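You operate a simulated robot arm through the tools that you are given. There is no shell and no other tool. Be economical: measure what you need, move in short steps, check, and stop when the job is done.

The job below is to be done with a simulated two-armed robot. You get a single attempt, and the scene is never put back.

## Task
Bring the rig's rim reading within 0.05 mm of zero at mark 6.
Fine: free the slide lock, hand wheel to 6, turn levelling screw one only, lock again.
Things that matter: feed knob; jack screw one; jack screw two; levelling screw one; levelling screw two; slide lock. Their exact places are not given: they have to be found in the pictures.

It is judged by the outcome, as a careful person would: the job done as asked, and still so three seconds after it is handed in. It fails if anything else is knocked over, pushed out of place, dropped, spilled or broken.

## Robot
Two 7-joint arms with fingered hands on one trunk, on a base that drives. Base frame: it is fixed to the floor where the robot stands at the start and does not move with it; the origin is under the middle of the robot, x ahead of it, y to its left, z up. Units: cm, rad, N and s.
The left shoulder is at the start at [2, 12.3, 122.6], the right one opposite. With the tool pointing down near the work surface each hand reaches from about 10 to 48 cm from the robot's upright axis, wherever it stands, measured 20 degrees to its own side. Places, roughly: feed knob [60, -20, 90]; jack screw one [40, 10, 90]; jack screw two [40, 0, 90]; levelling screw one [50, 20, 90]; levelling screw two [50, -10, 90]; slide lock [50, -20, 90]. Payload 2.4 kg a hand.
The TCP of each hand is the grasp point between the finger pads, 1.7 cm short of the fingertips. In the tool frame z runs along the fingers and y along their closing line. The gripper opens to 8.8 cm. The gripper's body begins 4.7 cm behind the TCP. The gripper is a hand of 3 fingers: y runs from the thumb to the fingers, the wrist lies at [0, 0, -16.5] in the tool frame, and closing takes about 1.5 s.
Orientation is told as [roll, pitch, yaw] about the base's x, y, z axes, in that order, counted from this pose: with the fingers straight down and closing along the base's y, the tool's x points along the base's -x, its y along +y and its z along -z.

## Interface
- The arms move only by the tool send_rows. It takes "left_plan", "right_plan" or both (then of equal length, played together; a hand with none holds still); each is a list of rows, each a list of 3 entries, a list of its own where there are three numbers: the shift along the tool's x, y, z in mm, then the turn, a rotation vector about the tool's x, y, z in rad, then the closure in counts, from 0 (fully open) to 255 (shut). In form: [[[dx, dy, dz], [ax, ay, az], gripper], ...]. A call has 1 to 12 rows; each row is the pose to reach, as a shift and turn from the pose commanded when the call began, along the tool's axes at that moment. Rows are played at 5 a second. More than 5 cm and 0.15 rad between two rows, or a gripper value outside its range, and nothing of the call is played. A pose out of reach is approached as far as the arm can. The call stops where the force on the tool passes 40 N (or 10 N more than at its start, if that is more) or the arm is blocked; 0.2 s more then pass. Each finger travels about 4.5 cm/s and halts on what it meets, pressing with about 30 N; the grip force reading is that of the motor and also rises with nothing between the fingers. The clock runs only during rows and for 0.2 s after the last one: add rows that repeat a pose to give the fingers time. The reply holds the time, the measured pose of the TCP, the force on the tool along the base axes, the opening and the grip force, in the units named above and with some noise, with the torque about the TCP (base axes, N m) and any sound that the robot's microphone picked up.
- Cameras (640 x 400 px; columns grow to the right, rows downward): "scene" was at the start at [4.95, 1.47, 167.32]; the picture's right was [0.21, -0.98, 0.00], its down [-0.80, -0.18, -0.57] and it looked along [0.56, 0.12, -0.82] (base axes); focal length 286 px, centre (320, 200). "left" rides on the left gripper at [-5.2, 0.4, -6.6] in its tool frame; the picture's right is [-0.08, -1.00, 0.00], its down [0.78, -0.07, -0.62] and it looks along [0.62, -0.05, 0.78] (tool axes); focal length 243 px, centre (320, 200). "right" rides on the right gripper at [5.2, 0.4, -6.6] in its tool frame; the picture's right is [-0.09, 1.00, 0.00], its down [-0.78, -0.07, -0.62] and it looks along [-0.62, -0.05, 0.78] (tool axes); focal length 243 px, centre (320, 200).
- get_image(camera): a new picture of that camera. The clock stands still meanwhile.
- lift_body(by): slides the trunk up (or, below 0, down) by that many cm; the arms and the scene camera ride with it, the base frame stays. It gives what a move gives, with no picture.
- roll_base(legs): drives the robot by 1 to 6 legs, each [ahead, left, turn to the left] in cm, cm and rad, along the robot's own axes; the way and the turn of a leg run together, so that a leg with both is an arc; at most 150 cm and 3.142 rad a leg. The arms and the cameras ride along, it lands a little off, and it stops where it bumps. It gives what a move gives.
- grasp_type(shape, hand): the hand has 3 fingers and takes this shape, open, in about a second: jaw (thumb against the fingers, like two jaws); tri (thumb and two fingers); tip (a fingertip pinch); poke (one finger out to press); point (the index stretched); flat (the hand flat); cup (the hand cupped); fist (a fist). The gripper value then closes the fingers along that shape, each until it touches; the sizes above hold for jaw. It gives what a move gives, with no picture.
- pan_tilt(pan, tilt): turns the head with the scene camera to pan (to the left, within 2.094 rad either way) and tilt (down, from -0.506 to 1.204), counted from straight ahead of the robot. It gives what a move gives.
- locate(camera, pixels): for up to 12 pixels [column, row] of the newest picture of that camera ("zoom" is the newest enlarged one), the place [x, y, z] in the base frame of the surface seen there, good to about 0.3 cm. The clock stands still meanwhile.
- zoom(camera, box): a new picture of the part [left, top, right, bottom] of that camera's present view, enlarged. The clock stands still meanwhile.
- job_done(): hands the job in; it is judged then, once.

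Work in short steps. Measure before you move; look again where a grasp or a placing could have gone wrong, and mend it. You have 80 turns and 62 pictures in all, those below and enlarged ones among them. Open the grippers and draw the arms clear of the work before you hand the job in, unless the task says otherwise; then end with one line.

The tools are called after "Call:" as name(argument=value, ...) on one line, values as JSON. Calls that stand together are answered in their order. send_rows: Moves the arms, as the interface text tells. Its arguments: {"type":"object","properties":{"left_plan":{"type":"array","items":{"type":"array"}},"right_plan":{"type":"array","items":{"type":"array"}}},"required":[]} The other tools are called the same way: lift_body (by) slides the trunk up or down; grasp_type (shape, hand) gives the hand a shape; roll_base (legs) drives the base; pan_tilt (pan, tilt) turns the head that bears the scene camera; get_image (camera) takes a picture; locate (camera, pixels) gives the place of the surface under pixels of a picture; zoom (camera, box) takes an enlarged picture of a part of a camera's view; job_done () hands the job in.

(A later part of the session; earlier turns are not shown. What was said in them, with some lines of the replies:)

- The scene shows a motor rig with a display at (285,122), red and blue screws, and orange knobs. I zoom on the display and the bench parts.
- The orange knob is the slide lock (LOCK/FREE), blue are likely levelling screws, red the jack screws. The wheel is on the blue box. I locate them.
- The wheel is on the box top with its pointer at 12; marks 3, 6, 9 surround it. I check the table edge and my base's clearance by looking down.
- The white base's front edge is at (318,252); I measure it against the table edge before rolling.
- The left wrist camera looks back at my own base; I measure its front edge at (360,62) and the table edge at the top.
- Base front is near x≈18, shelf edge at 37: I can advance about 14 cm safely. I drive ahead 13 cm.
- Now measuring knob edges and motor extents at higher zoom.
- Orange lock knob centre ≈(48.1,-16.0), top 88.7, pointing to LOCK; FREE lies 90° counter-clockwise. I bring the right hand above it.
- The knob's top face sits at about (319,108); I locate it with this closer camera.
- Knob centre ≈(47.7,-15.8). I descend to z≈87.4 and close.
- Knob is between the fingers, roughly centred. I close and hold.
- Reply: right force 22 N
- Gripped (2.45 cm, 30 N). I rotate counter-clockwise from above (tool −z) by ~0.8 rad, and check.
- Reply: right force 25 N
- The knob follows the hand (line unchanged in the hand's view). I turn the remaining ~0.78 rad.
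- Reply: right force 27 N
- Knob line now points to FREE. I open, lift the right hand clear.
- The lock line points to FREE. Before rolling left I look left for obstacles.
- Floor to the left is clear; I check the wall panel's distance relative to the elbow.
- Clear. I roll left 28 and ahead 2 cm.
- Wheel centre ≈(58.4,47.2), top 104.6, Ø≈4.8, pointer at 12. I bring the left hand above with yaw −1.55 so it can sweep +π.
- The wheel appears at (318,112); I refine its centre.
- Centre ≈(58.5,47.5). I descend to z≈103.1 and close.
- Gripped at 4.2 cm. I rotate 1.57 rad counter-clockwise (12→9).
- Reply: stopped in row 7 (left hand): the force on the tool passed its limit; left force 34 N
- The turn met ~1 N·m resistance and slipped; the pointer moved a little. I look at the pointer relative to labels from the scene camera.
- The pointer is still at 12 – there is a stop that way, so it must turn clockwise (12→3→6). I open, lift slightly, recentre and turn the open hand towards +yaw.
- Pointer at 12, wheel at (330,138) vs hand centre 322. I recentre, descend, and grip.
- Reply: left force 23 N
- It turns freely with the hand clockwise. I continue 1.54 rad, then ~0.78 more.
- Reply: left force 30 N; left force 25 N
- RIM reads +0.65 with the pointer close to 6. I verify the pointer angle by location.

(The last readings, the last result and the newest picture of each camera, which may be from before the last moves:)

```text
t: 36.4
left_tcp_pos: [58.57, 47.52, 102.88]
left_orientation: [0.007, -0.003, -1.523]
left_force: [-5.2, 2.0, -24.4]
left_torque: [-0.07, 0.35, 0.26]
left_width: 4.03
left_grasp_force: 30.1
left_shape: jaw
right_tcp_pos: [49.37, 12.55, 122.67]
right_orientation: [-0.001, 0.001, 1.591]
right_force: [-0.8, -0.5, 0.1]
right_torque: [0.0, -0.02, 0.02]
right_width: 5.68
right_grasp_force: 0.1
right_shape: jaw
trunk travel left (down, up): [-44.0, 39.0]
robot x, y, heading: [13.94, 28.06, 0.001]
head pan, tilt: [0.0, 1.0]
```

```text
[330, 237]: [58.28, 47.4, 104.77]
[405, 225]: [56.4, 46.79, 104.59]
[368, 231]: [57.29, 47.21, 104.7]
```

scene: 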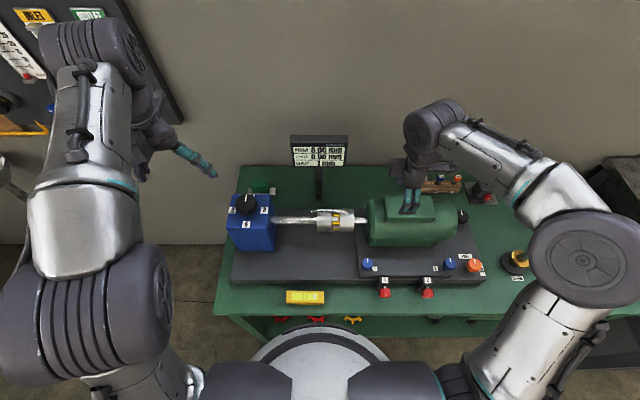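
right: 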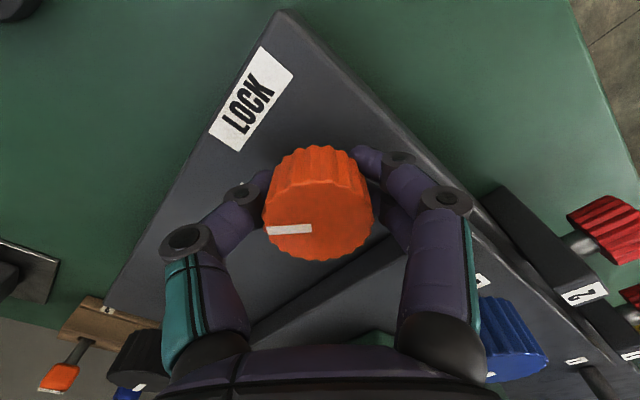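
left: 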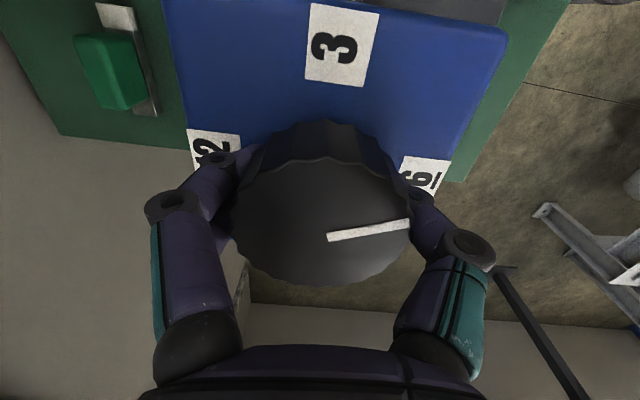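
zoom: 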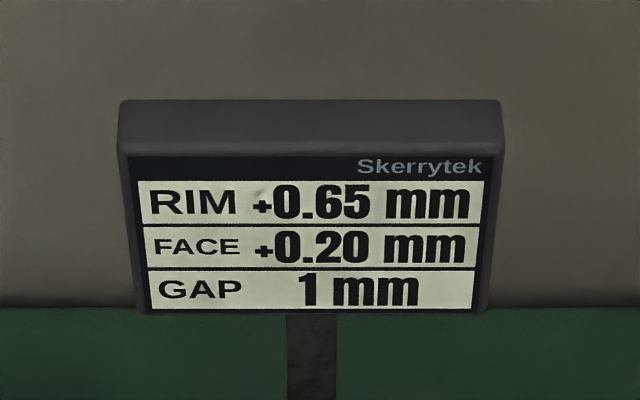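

The pointer is ~18° short of 6 (my first attempt had turned it ~18° the other way past 12). I turn ~0.31 rad further clockwise.

Call:
send_rows(left_plan=[[[0, 0, 0], [0, 0, 0.1], 160], [[0, 0, 0], [0, 0, 0.2], 160], [[0, 0, 0], [0, 0, 0.3], 160], [[0, 0, 0], [0, 0, 0.31], 160]])

Call:
get_image(camera="left")

Call:
locate(camera="left", pixels=[[330, 237], [405, 225], [340, 45]])

Call:
zoom(camera="scene", box=[272, 120, 368, 180])

```text
t: 37.4
left_tcp_pos: [58.64, 47.55, 102.8]
left_orientation: [0.005, 0.001, -1.833]
left_force: [-5.5, -0.4, -25.9]
left_torque: [0.1, 0.35, 0.27]
left_width: 4.02
left_grasp_force: 30.6
left_shape: jaw
right_tcp_pos: [49.52, 12.5, 122.64]
right_orientation: [0.001, -0.001, 1.59]
right_force: [0.7, 0.3, 0.2]
right_torque: [-0.02, 0.0, -0.01]
right_width: 5.66
right_grasp_force: 0.1
right_shape: jaw
trunk travel left (down, up): [-44.0, 39.0]
robot x, y, heading: [14.3, 28.2, -0.006]
head pan, tilt: [0.0, 1.0]
```

```text
31 pictures are left
```

left: 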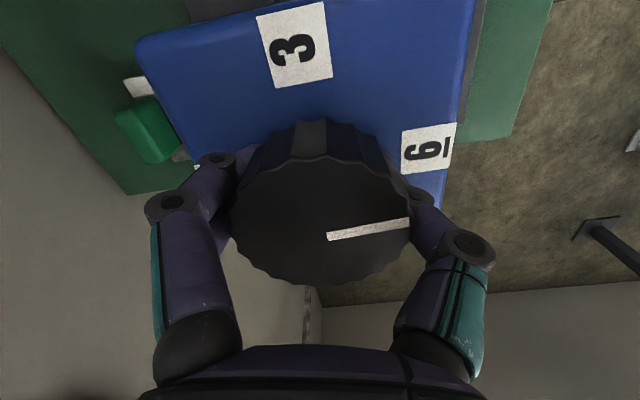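

```text
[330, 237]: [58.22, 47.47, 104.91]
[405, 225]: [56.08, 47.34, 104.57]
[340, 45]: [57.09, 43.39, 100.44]
```

```text
6.67 times, centred on (320, 150) of scene
```

zoom: 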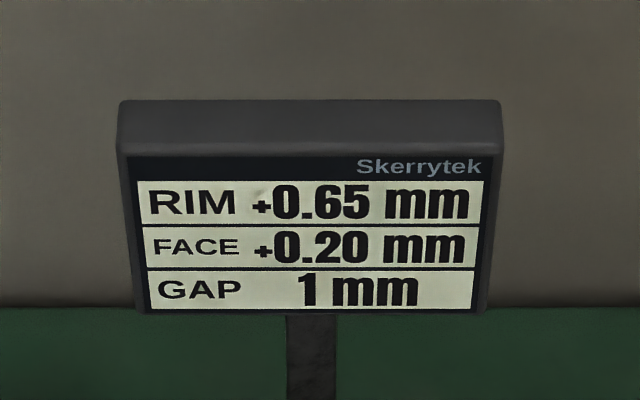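

Pointer is on 6 and RIM +0.65. I release the wheel and raise the left hand, while the right rotates to yaw 0 above levelling screw one.

Call:
send_rows(left_plan=[[[0, 0, 0], [0, 0, 0], 80], [[0, 0, 0], [0, 0, 0], 0], [[0, 0, 0], [0, 0, 0], 0], [[0, 0, 0], [0, 0, 0], 0], [[0, 0, -40], [0, 0, 0], 0], [[0, 0, -80], [0, 0, 0], 0], [[0, 0, -120], [0, 0, 0], 0], [[0, 0, -160], [0, 0, 0], 0], [[0, 0, -200], [0, 0, 0], 0], [[0, 0, -240], [0, 0, 0], 0], [[0, 0, -280], [0, 0, 0], 0], [[0, 0, -300], [0, 0, 0], 0]], right_plan=[[[-5, 5, 0], [0, 0, 0.14], 90], [[-10, 10, 0], [0, 0, 0.28], 90], [[-20, 15, 0], [0, 0, 0.42], 90], [[-24, 20, 0], [0, 0, 0.56], 90], [[-24, 20, 0], [0, 0, 0.7], 90], [[-24, 20, 0], [0, 0, 0.84], 90], [[-24, 20, 0], [0, 0, 0.98], 90], [[-24, 20, 0], [0, 0, 1.12], 90], [[-24, 20, 0], [0, 0, 1.26], 90], [[-24, 20, 20], [0, 0, 1.4], 90], [[-24, 20, 60], [0, 0, 1.54], 90], [[-24, 20, 100], [0, 0, 1.59], 90]])

Call:
get_image(camera="right")

Call:
zoom(camera="scene", box=[200, 120, 392, 240])

```text
t: 40.0
left_tcp_pos: [55.08, 47.05, 130.91]
left_orientation: [0.009, -0.001, -1.833]
left_force: [-0.7, -0.1, 0.1]
left_torque: [-0.03, 0.0, 0.02]
left_width: 8.76
left_grasp_force: 0.0
left_shape: jaw
left hand out of reach, approached as far as the arm can: row 10, 11, 12
right_tcp_pos: [47.07, 14.84, 112.74]
right_orientation: [0.003, -0.003, -0.002]
right_force: [0.4, 0.6, 0.0]
right_torque: [-0.01, -0.02, 0.03]
right_width: 5.69
right_grasp_force: 0.1
right_shape: jaw
trunk travel left (down, up): [-44.0, 39.0]
robot x, y, heading: [14.3, 28.35, 0.001]
head pan, tilt: [0.0, 1.0]
```

```text
29 pictures are left
```

right: 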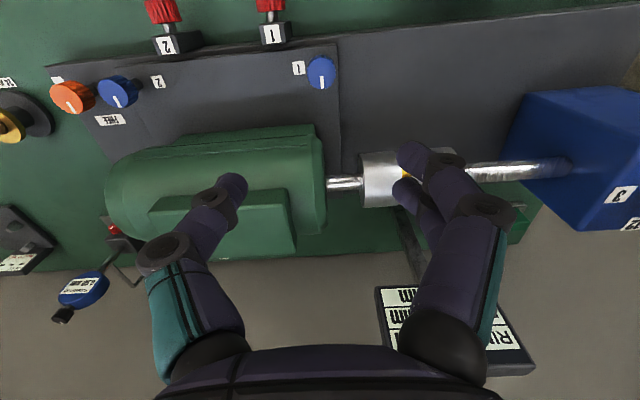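

```text
3.33 times, centred on (296, 180) of scene
```

zoom: 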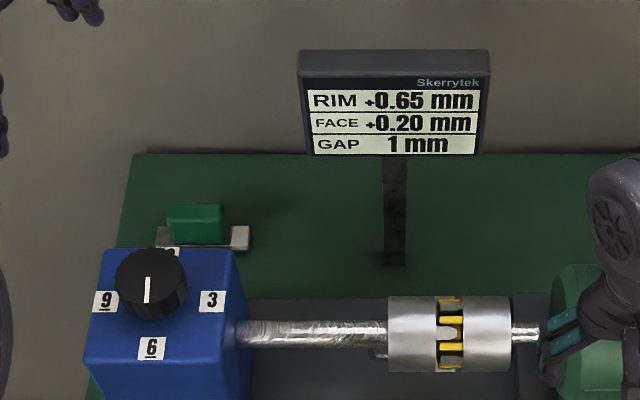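

Pointer on 6. Levelling screw one is at (321,72); I locate it and the motor's corner.

Call:
locate(camera="right", pixels=[[321, 74], [310, 76], [332, 74], [321, 62], [321, 84], [315, 140], [290, 130], [300, 190], [340, 184]])

```text
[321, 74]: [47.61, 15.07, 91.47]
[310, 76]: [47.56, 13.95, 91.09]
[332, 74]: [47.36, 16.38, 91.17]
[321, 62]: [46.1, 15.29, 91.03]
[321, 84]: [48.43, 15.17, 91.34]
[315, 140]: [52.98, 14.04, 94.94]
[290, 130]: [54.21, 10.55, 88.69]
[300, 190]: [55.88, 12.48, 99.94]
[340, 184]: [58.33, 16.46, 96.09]
```

Screw centre ≈(47.4,15.1), top 91.3. I descend to z≈90.2 with fingers open ~5.7 cm.

Call:
send_rows(right_plan=[[[-3, 2.5, 45], [0, 0, 0], 90], [[-3, 2.5, 90], [0, 0, 0], 90], [[-3, 2.5, 135], [0, 0, 0], 90], [[-3, 2.5, 175], [0, 0, 0], 90], [[-3, 2.5, 205], [0, 0, 0], 90], [[-3, 2.5, 225], [0, 0, 0], 90], [[-3, 2.5, 225], [0, 0, 0], 90]])

Call:
get_image(camera="right")

```text
t: 41.6
left_tcp_pos: [55.3, 47.15, 130.85]
left_orientation: [0.009, 0.001, -1.832]
left_force: [0.3, -0.3, 0.7]
left_torque: [-0.07, 0.03, 0.01]
left_width: 8.79
left_grasp_force: 0.0
left_shape: jaw
right_tcp_pos: [47.63, 15.16, 90.3]
right_orientation: [0.001, 0.0, 0.002]
right_force: [-0.3, 0.0, -0.2]
right_torque: [-0.05, 0.01, -0.02]
right_width: 5.69
right_grasp_force: 0.1
right_shape: jaw
trunk travel left (down, up): [-44.0, 39.0]
robot x, y, heading: [14.21, 28.15, -0.002]
head pan, tilt: [0.0, 1.0]
```

```text
27 pictures are left
```

right: 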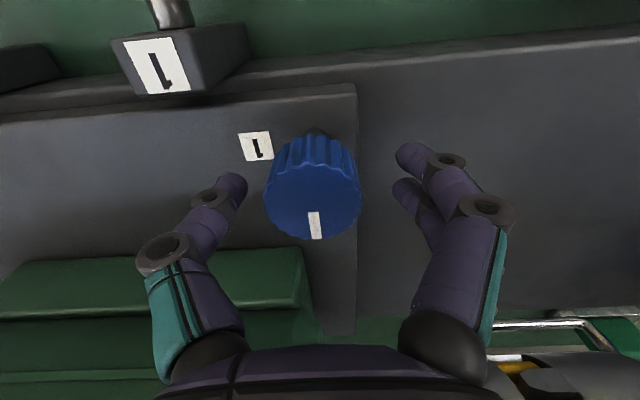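

Screw is centred between the fingers. I close gently and turn a small 0.28 rad clockwise to learn the effect.

Call:
send_rows(right_plan=[[[0, -2, 0], [0, 0, 0], 130], [[0, -2, 0], [0, 0, 0], 170], [[0, -2, 0], [0, 0, 0], 200], [[0, -2, 0], [0, 0, 0], 200], [[0, -2, 0], [0, 0, 0], 200], [[0, -2, 0], [0, 0, 0], 200], [[0, -2, 0], [0, 0, 0.14], 200], [[0, -2, 0], [0, 0, 0.28], 200], [[0, -2, 0], [0, 0, 0.28], 200]])

Call:
zoom(camera="scene", box=[272, 120, 368, 180])

Call:
get_image(camera="right")

```text
t: 43.6
left_tcp_pos: [55.36, 47.11, 130.86]
left_orientation: [0.008, 0.002, -1.829]
left_force: [-0.1, 0.1, 0.3]
left_torque: [0.01, 0.03, 0.01]
left_width: 8.8
left_grasp_force: 0.1
left_shape: jaw
right_tcp_pos: [47.75, 14.77, 90.11]
right_orientation: [-0.001, 0.003, -0.28]
right_force: [0.9, -2.0, -17.1]
right_torque: [-0.11, -0.01, 0.04]
right_width: 2.01
right_grasp_force: 30.2
right_shape: jaw
trunk travel left (down, up): [-44.0, 39.0]
robot x, y, heading: [14.55, 27.92, -0.001]
head pan, tilt: [0.0, 1.0]
```

```text
6.67 times, centred on (320, 150) of scene
```

zoom: 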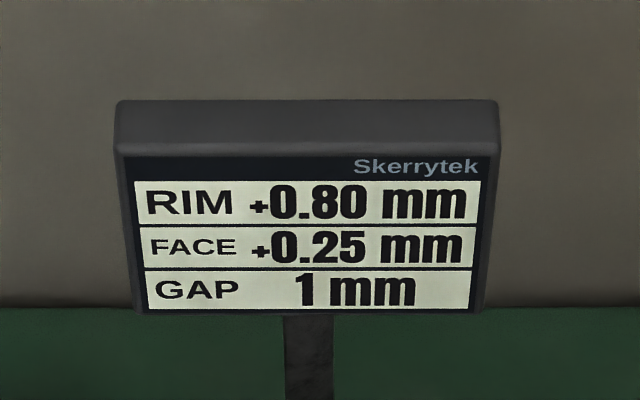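

```text
25 pictures are left
```

right: 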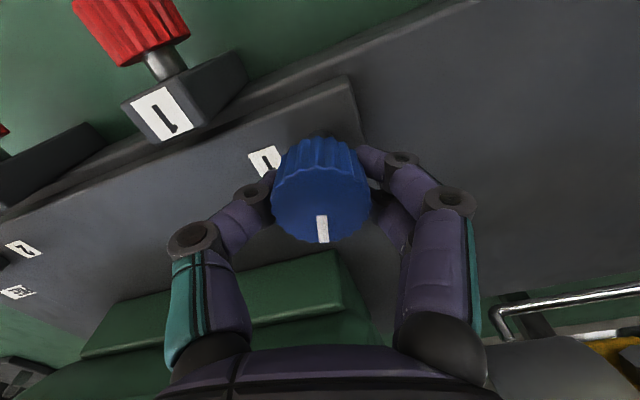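

Clockwise raised RIM 0.65→0.80 (~0.54 mm/rad). I go counter-clockwise 1.2 rad and check.

Call:
send_rows(right_plan=[[[0, 0, 0], [0, 0, -0.12], 200], [[0, 0, 0], [0, 0, -0.24], 200], [[0, 0, 0], [0, 0, -0.36], 200], [[0, 0, 0], [0, 0, -0.48], 200], [[0, 0, 0], [0, 0, -0.6], 200], [[0, 0, 0], [0, 0, -0.72], 200], [[0, 0, 0], [0, 0, -0.84], 200], [[0, 0, 0], [0, 0, -0.96], 200], [[0, 0, 0], [0, 0, -1.08], 200], [[0, 0, 0], [0, 0, -1.2], 200], [[0, 0, 0], [0, 0, -1.2], 200]])

Call:
zoom(camera="scene", box=[272, 120, 368, 180])

```text
t: 46.0
left_tcp_pos: [55.36, 47.41, 130.76]
left_orientation: [0.006, -0.004, -1.832]
left_force: [0.0, -0.2, 0.0]
left_torque: [0.04, -0.01, 0.0]
left_width: 8.81
left_grasp_force: 0.0
left_shape: jaw
right_tcp_pos: [47.67, 15.1, 90.08]
right_orientation: [0.003, 0.001, 0.924]
right_force: [5.2, 17.8, -18.4]
right_torque: [0.09, -0.16, -0.09]
right_width: 1.9
right_grasp_force: 30.1
right_shape: jaw
trunk travel left (down, up): [-44.0, 39.0]
robot x, y, heading: [14.25, 27.58, -0.0]
head pan, tilt: [0.0, 1.0]
```

```text
6.67 times, centred on (320, 150) of scene
```

zoom: 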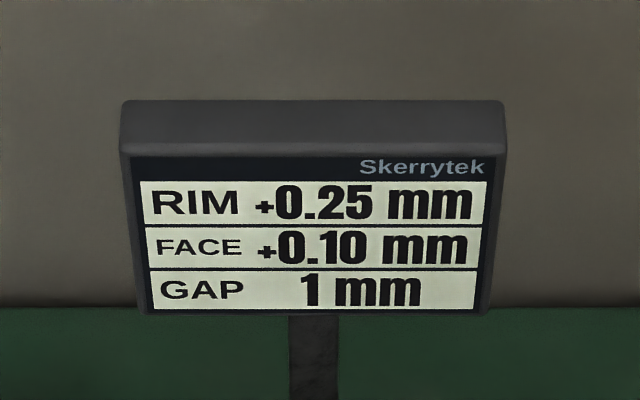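

RIM now +0.25. I relieve the side force a bit and turn another 0.42 rad.

Call:
send_rows(right_plan=[[[-1.2, 0.9, 0], [0, 0, -0.1], 200], [[-1.2, 0.9, 0], [0, 0, -0.2], 200], [[-1.2, 0.9, 0], [0, 0, -0.3], 200], [[-1.2, 0.9, 0], [0, 0, -0.42], 200], [[-1.2, 0.9, 0], [0, 0, -0.42], 200]])

Call:
zoom(camera="scene", box=[272, 120, 368, 180])

```text
t: 47.2
left_tcp_pos: [55.32, 47.39, 130.78]
left_orientation: [0.007, -0.003, -1.831]
left_force: [0.1, -0.3, -0.3]
left_torque: [-0.01, -0.02, -0.01]
left_width: 8.78
left_grasp_force: 0.1
left_shape: jaw
right_tcp_pos: [47.66, 15.17, 90.26]
right_orientation: [0.001, 0.004, 1.341]
right_force: [-0.3, 22.2, -20.7]
right_torque: [0.19, -0.17, -0.1]
right_width: 1.89
right_grasp_force: 29.9
right_shape: jaw
trunk travel left (down, up): [-44.0, 39.0]
robot x, y, heading: [14.58, 27.84, 0.002]
head pan, tilt: [0.0, 1.0]
```

```text
6.67 times, centred on (320, 150) of scene
```

zoom: 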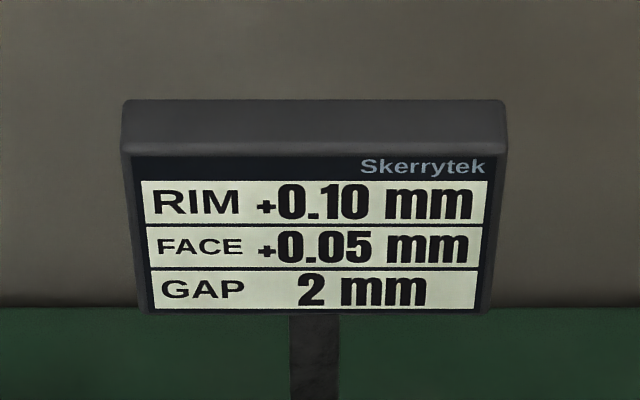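

RIM +0.10, but GAP shows 2 mm: my side force (22 N) is nudging the free slide. I shift the hand +y to relieve it and turn 0.2 rad more.

Call:
send_rows(right_plan=[[[-2.4, 0.6, 0], [0, 0, 0], 200], [[-2.4, 0.6, 0], [0, 0, -0.1], 200], [[-2.4, 0.6, 0], [0, 0, -0.2], 200], [[-2.4, 0.6, 0], [0, 0, -0.2], 200]])

Call:
zoom(camera="scene", box=[272, 120, 368, 180])

```text
t: 48.2
left_tcp_pos: [55.29, 47.2, 130.77]
left_orientation: [0.007, 0.0, -1.83]
left_force: [-0.9, 0.1, 0.6]
left_torque: [-0.02, 0.01, 0.05]
left_width: 8.78
left_grasp_force: 0.0
left_shape: jaw
right_tcp_pos: [47.65, 15.21, 90.2]
right_orientation: [0.003, 0.0, 1.545]
right_force: [-3.7, 12.3, -19.6]
right_torque: [0.12, -0.09, -0.08]
right_width: 1.9
right_grasp_force: 30.0
right_shape: jaw
trunk travel left (down, up): [-44.0, 39.0]
robot x, y, heading: [14.4, 28.39, -0.003]
head pan, tilt: [0.0, 1.0]
```

```text
6.67 times, centred on (320, 150) of scene
```

zoom: 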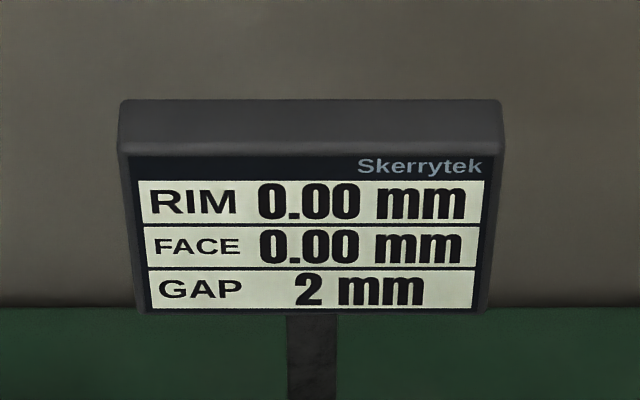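

RIM 0.00. To bring the gap back I nudge the gripped screw +y by 2 mm and look.

Call:
send_rows(right_plan=[[[-1, 0, 0], [0, 0, 0], 200], [[-2, 0, 0], [0, 0, 0], 200], [[-2, 0, 0], [0, 0, 0], 200]])

Call:
zoom(camera="scene", box=[272, 120, 368, 180])

```text
t: 49.0
left_tcp_pos: [55.44, 47.08, 130.86]
left_orientation: [0.006, -0.001, -1.833]
left_force: [-0.3, 0.0, 0.6]
left_torque: [0.02, 0.02, 0.0]
left_width: 8.8
left_grasp_force: 0.0
left_shape: jaw
right_tcp_pos: [47.55, 15.43, 90.01]
right_orientation: [0.003, -0.001, 1.541]
right_force: [-4.9, 2.0, -19.4]
right_torque: [0.05, -0.09, -0.03]
right_width: 1.87
right_grasp_force: 30.2
right_shape: jaw
trunk travel left (down, up): [-44.0, 39.0]
robot x, y, heading: [14.18, 28.09, 0.005]
head pan, tilt: [0.0, 1.0]
```

```text
6.67 times, centred on (320, 150) of scene
```

zoom: 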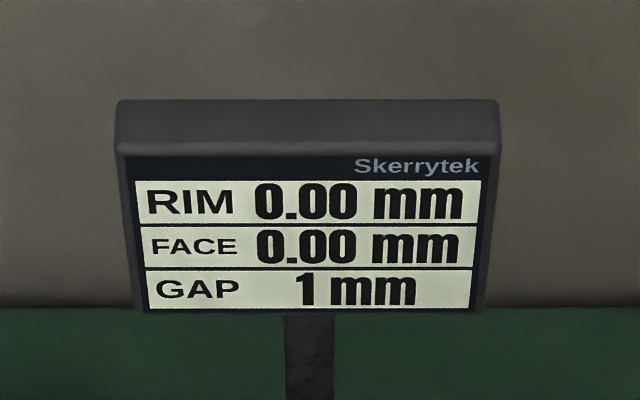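

GAP back to 1, RIM 0.00. I open only slightly (motor is close) and lift straight up.

Call:
send_rows(right_plan=[[[0, 0, 0], [0, 0, 0], 170], [[0, 0, 0], [0, 0, 0], 145], [[0, 0, 0], [0, 0, 0], 145], [[0, 0, -15], [0, 0, 0], 145], [[0, 0, -40], [0, 0, 0], 145], [[0, 0, -85], [0, 0, 0], 145], [[0, 0, -130], [0, 0, 0], 145], [[0, 0, -175], [0, 0, 0], 120], [[0, 0, -220], [0, 0, 0], 90], [[0, 0, -265], [0, 0, 0], 90], [[0, 0, -310], [0, 0, 0], 90], [[0, 0, -330], [0, 0, 0], 90]])

Call:
zoom(camera="scene", box=[272, 120, 368, 180])

```text
t: 51.6
left_tcp_pos: [55.26, 47.15, 130.79]
left_orientation: [0.011, 0.001, -1.83]
left_force: [0.1, 0.1, -0.1]
left_torque: [-0.02, 0.0, -0.02]
left_width: 8.77
left_grasp_force: 0.2
left_shape: jaw
right_tcp_pos: [47.51, 15.53, 123.23]
right_orientation: [0.001, 0.0, 1.541]
right_force: [-0.4, 0.1, -0.4]
right_torque: [-0.03, 0.0, -0.01]
right_width: 5.66
right_grasp_force: 0.1
right_shape: jaw
trunk travel left (down, up): [-44.0, 39.0]
robot x, y, heading: [14.52, 28.34, 0.001]
head pan, tilt: [0.0, 1.0]
```

```text
6.67 times, centred on (320, 150) of scene
```

zoom: 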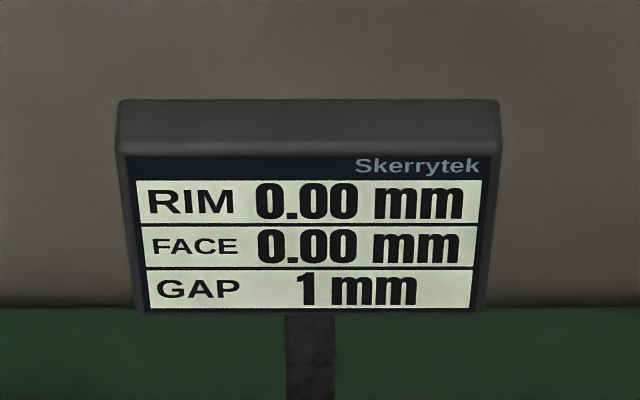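

Readings hold after release. I roll right 29 cm to put the right hand over the lock.

Call:
roll_base(legs=[[-0.5, -30, 0]])

Call:
get_image(camera="right")

```text
t: 53.7
left_tcp_pos: [54.84, 16.24, 130.89]
left_orientation: [0.007, -0.001, -1.831]
left_force: [0.4, 0.1, 0.5]
left_torque: [-0.02, -0.02, -0.02]
left_width: 8.79
left_grasp_force: 0.1
left_shape: jaw
right_tcp_pos: [46.88, -15.29, 123.04]
right_orientation: [-0.001, -0.002, 1.541]
right_force: [-0.7, 0.3, 0.6]
right_torque: [-0.02, -0.01, 0.0]
right_width: 5.64
right_grasp_force: 0.1
right_shape: jaw
trunk travel left (down, up): [-44.0, 39.0]
robot x, y, heading: [13.45, -2.9, -0.003]
head pan, tilt: [0.0, 1.0]
```

```text
19 pictures are left
```

right: 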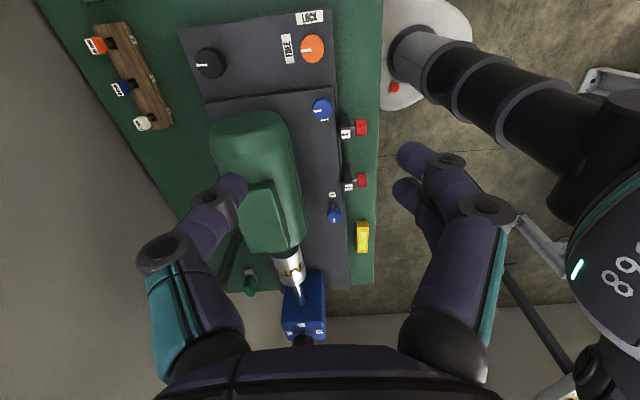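

The lock is at (312,48), still FREE. I descend to z≈97 above (47.75,-15.9) and check.

Call:
send_rows(right_plan=[[[6, -8.5, 40], [0, 0, 0], 90], [[6, -8.5, 85], [0, 0, 0], 90], [[6, -8.5, 130], [0, 0, 0], 90], [[6, -8.5, 175], [0, 0, 0], 90], [[6, -8.5, 220], [0, 0, 0], 90], [[6, -8.5, 260], [0, 0, 0], 90], [[6, -8.5, 260], [0, 0, 0], 90]])

Call:
get_image(camera="right")

```text
t: 55.3
left_tcp_pos: [54.69, 16.15, 130.8]
left_orientation: [0.008, 0.001, -1.832]
left_force: [0.2, 0.9, -0.3]
left_torque: [-0.02, 0.01, -0.03]
left_width: 8.8
left_grasp_force: 0.0
left_shape: jaw
right_tcp_pos: [47.78, -16.0, 96.71]
right_orientation: [0.001, 0.0, 1.542]
right_force: [-0.4, 0.5, -0.8]
right_torque: [0.01, 0.01, 0.01]
right_width: 5.68
right_grasp_force: 0.0
right_shape: jaw
trunk travel left (down, up): [-44.0, 39.0]
robot x, y, heading: [13.77, -2.74, 0.001]
head pan, tilt: [0.0, 1.0]
```

```text
18 pictures are left
```

right: 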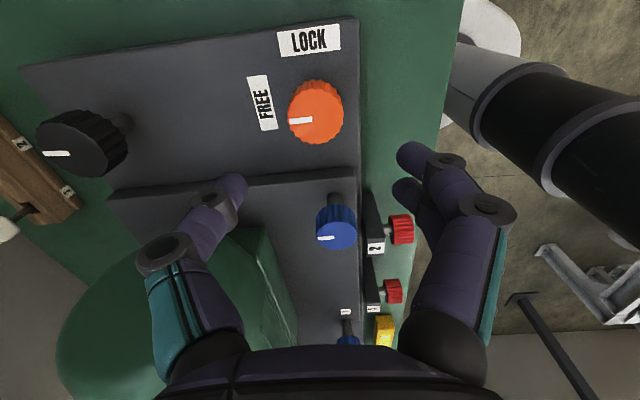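

Knob centred. I descend to z≈87.6, close, then check grip.

Call:
send_rows(right_plan=[[[0, -1, 40], [0, 0, 0], 90], [[0, -1, 75], [0, 0, 0], 90], [[0, -1, 91], [0, 0, 0], 90], [[0, -1, 91], [0, 0, 0], 130], [[0, -1, 91], [0, 0, 0], 170], [[0, -1, 91], [0, 0, 0], 200], [[0, -1, 91], [0, 0, 0], 200], [[0, -1, 91], [0, 0, 0], 200], [[0, -1, 91], [0, 0, 0], 200]])

Call:
send_rows(right_plan=[[[0, 0, 0], [0, 0, 0.14], 200], [[0, 0, 0], [0, 0, 0.28], 200], [[0, 0, 0], [0, 0, 0.42], 200], [[0, 0, 0], [0, 0, 0.56], 200], [[0, 0, 0], [0, 0, 0.7], 200], [[0, 0, 0], [0, 0, 0.84], 200], [[0, 0, 0], [0, 0, 0.98], 200], [[0, 0, 0], [0, 0, 1.12], 200], [[0, 0, 0], [0, 0, 1.26], 200], [[0, 0, 0], [0, 0, 1.4], 200], [[0, 0, 0], [0, 0, 1.54], 200], [[0, 0, 0], [0, 0, 1.57], 200]])

Call:
get_image(camera="right")

Call:
get_image(camera="scene")

```text
t: 57.3
left_tcp_pos: [54.75, 16.17, 130.9]
left_orientation: [0.009, 0.0, -1.833]
left_force: [-0.4, -0.3, -0.1]
left_torque: [0.0, -0.01, -0.01]
left_width: 8.77
left_grasp_force: 0.0
left_shape: jaw
right_tcp_pos: [47.85, -16.03, 87.98]
right_orientation: [-0.001, -0.001, 1.539]
right_force: [-1.1, -2.8, -3.5]
right_torque: [-0.04, 0.01, -0.11]
right_width: 2.72
right_grasp_force: 29.7
right_shape: jaw
trunk travel left (down, up): [-44.0, 39.0]
robot x, y, heading: [13.63, -2.73, -0.001]
head pan, tilt: [0.0, 1.0]
```

```text
t: 59.9
left_tcp_pos: [54.7, 16.31, 130.88]
left_orientation: [0.008, 0.0, -1.833]
left_force: [0.0, -0.8, 0.3]
left_torque: [-0.01, 0.05, 0.0]
left_width: 8.78
left_grasp_force: 0.1
left_shape: jaw
right_tcp_pos: [47.93, -15.93, 87.95]
right_orientation: [-0.001, 0.0, -0.03]
right_force: [-1.7, 3.5, -6.3]
right_torque: [0.1, 0.04, 0.05]
right_width: 2.62
right_grasp_force: 29.6
right_shape: jaw
trunk travel left (down, up): [-44.0, 39.0]
robot x, y, heading: [14.04, -2.63, 0.003]
head pan, tilt: [0.0, 1.0]
```

```text
17 pictures are left
```

right: 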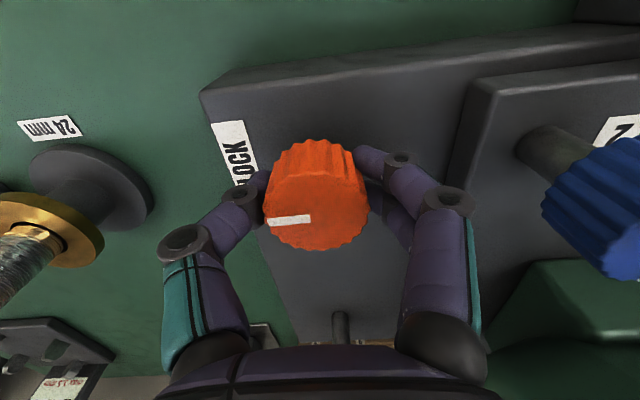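

```text
16 pictures are left
```

scene: 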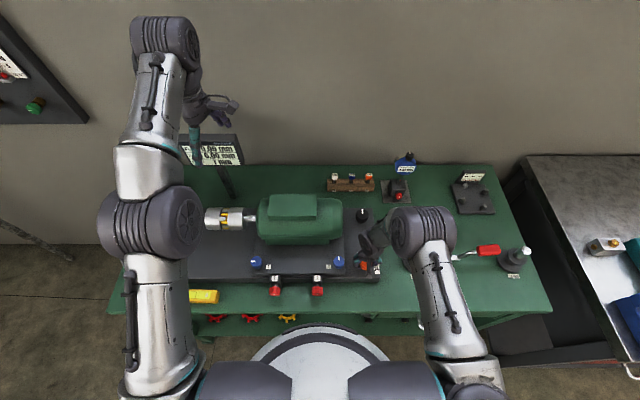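

The knob line points toward LOCK again. I open and lift clear, drawing the left hand back too, then verify everything.

Call:
send_rows(right_plan=[[[0, 0, 0], [0, 0, 0], 140], [[0, 0, 0], [0, 0, 0], 90], [[0, 0, 0], [0, 0, 0], 90], [[0, 0, 0], [0, 0, 0], 90], [[0, 0, -40], [0, 0, 0], 90], [[0, 0, -85], [0, 0, 0], 90], [[0, 0, -130], [0, 0, 0], 60], [[0, 0, -175], [0, 0, 0], 30], [[0, 0, -220], [0, 0, 0], 0], [[0, 0, -265], [0, 0, 0], 0], [[0, 0, -310], [0, 0, 0], 0], [[0, 0, -350], [0, 0, 0], 0]])

Call:
roll_base(legs=[[-20, 0, 0]])

Call:
get_image(camera="scene")

```text
t: 62.5
left_tcp_pos: [54.64, 16.38, 130.92]
left_orientation: [0.011, -0.001, -1.832]
left_force: [-1.0, -0.5, -0.2]
left_torque: [0.04, 0.0, -0.02]
left_width: 8.78
left_grasp_force: 0.1
left_shape: jaw
right_tcp_pos: [47.69, -15.95, 123.09]
right_orientation: [-0.001, 0.0, -0.03]
right_force: [-0.1, 0.6, -0.1]
right_torque: [0.0, 0.03, 0.0]
right_width: 8.8
right_grasp_force: 0.0
right_shape: jaw
trunk travel left (down, up): [-44.0, 39.0]
robot x, y, heading: [13.84, -2.44, 0.003]
head pan, tilt: [0.0, 1.0]
```

```text
t: 64.1
left_tcp_pos: [34.34, 16.29, 130.83]
left_orientation: [0.009, 0.0, -1.833]
left_force: [-0.2, 0.1, 0.5]
left_torque: [0.0, 0.04, 0.0]
left_width: 8.76
left_grasp_force: 0.1
left_shape: jaw
right_tcp_pos: [27.31, -15.94, 122.98]
right_orientation: [0.0, -0.001, -0.031]
right_force: [0.1, -1.1, -0.2]
right_torque: [-0.02, 0.02, 0.02]
right_width: 8.78
right_grasp_force: 0.1
right_shape: jaw
trunk travel left (down, up): [-44.0, 39.0]
robot x, y, heading: [-6.55, -3.05, -0.003]
head pan, tilt: [0.0, 1.0]
```

```text
15 pictures are left
```

scene: 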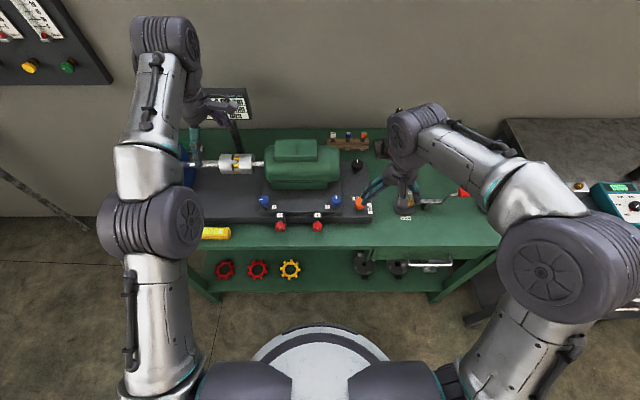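

The left arm hides the display and wheel; I roll left 30 cm (clear floor) to see them.

Call:
roll_base(legs=[[0, 32, 0]])

Call:
zoom(camera="scene", box=[200, 80, 520, 280])

Call:
zoom(camera="scene", box=[230, 80, 358, 160])

```text
t: 66.2
left_tcp_pos: [34.53, 48.55, 130.77]
left_orientation: [0.007, -0.002, -1.834]
left_force: [0.7, -0.9, -0.1]
left_torque: [0.02, 0.02, -0.03]
left_width: 8.8
left_grasp_force: 0.0
left_shape: jaw
right_tcp_pos: [27.38, 16.23, 122.94]
right_orientation: [0.001, -0.001, -0.032]
right_force: [-0.3, -0.2, -0.5]
right_torque: [-0.01, 0.02, -0.02]
right_width: 8.77
right_grasp_force: 0.0
right_shape: jaw
trunk travel left (down, up): [-44.0, 39.0]
robot x, y, heading: [-6.5, 29.49, -0.003]
head pan, tilt: [0.0, 1.0]
```

```text
2.00 times, centred on (360, 180) of scene
```

zoom: 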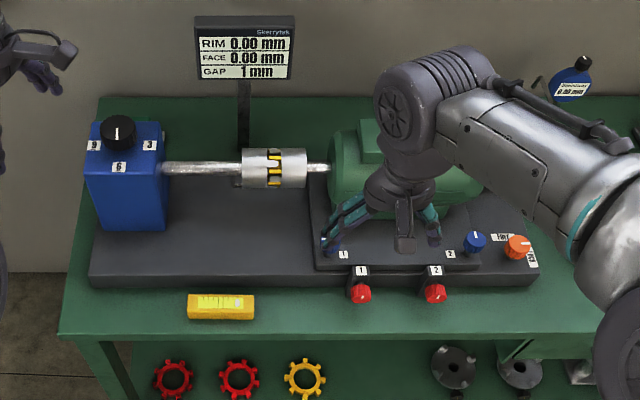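

```text
5.00 times, centred on (294, 120) of scene
```

zoom: 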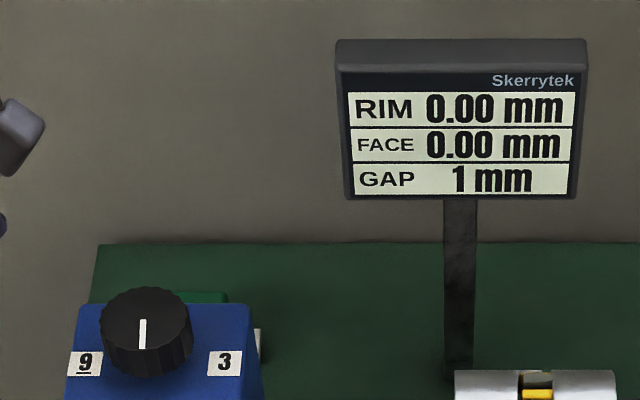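

RIM reads 0.00 with the wheel on 6. One last check of the lock pointer near (459,204).

Call:
zoom(camera="scene", box=[425, 180, 489, 220])

```text
10.00 times, centred on (457, 200) of scene
```

zoom: 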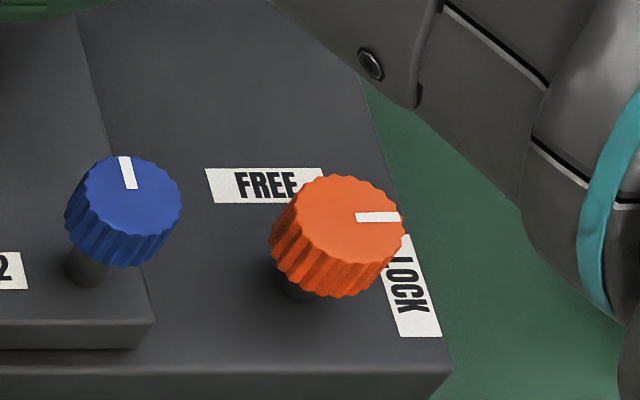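

The lock points to LOCK as at the start, screw two is untouched, and both hands are open and clear. I hand in.

Call:
job_done()

```text
The job is handed in.
```

The rim now reads 0.00 mm at mark 6, set with levelling screw one only. The slide is locked again and both hands are open and clear. The gap went to 2 mm while I turned the screw, but I nudged it back and it reads 1 mm, as at the start.
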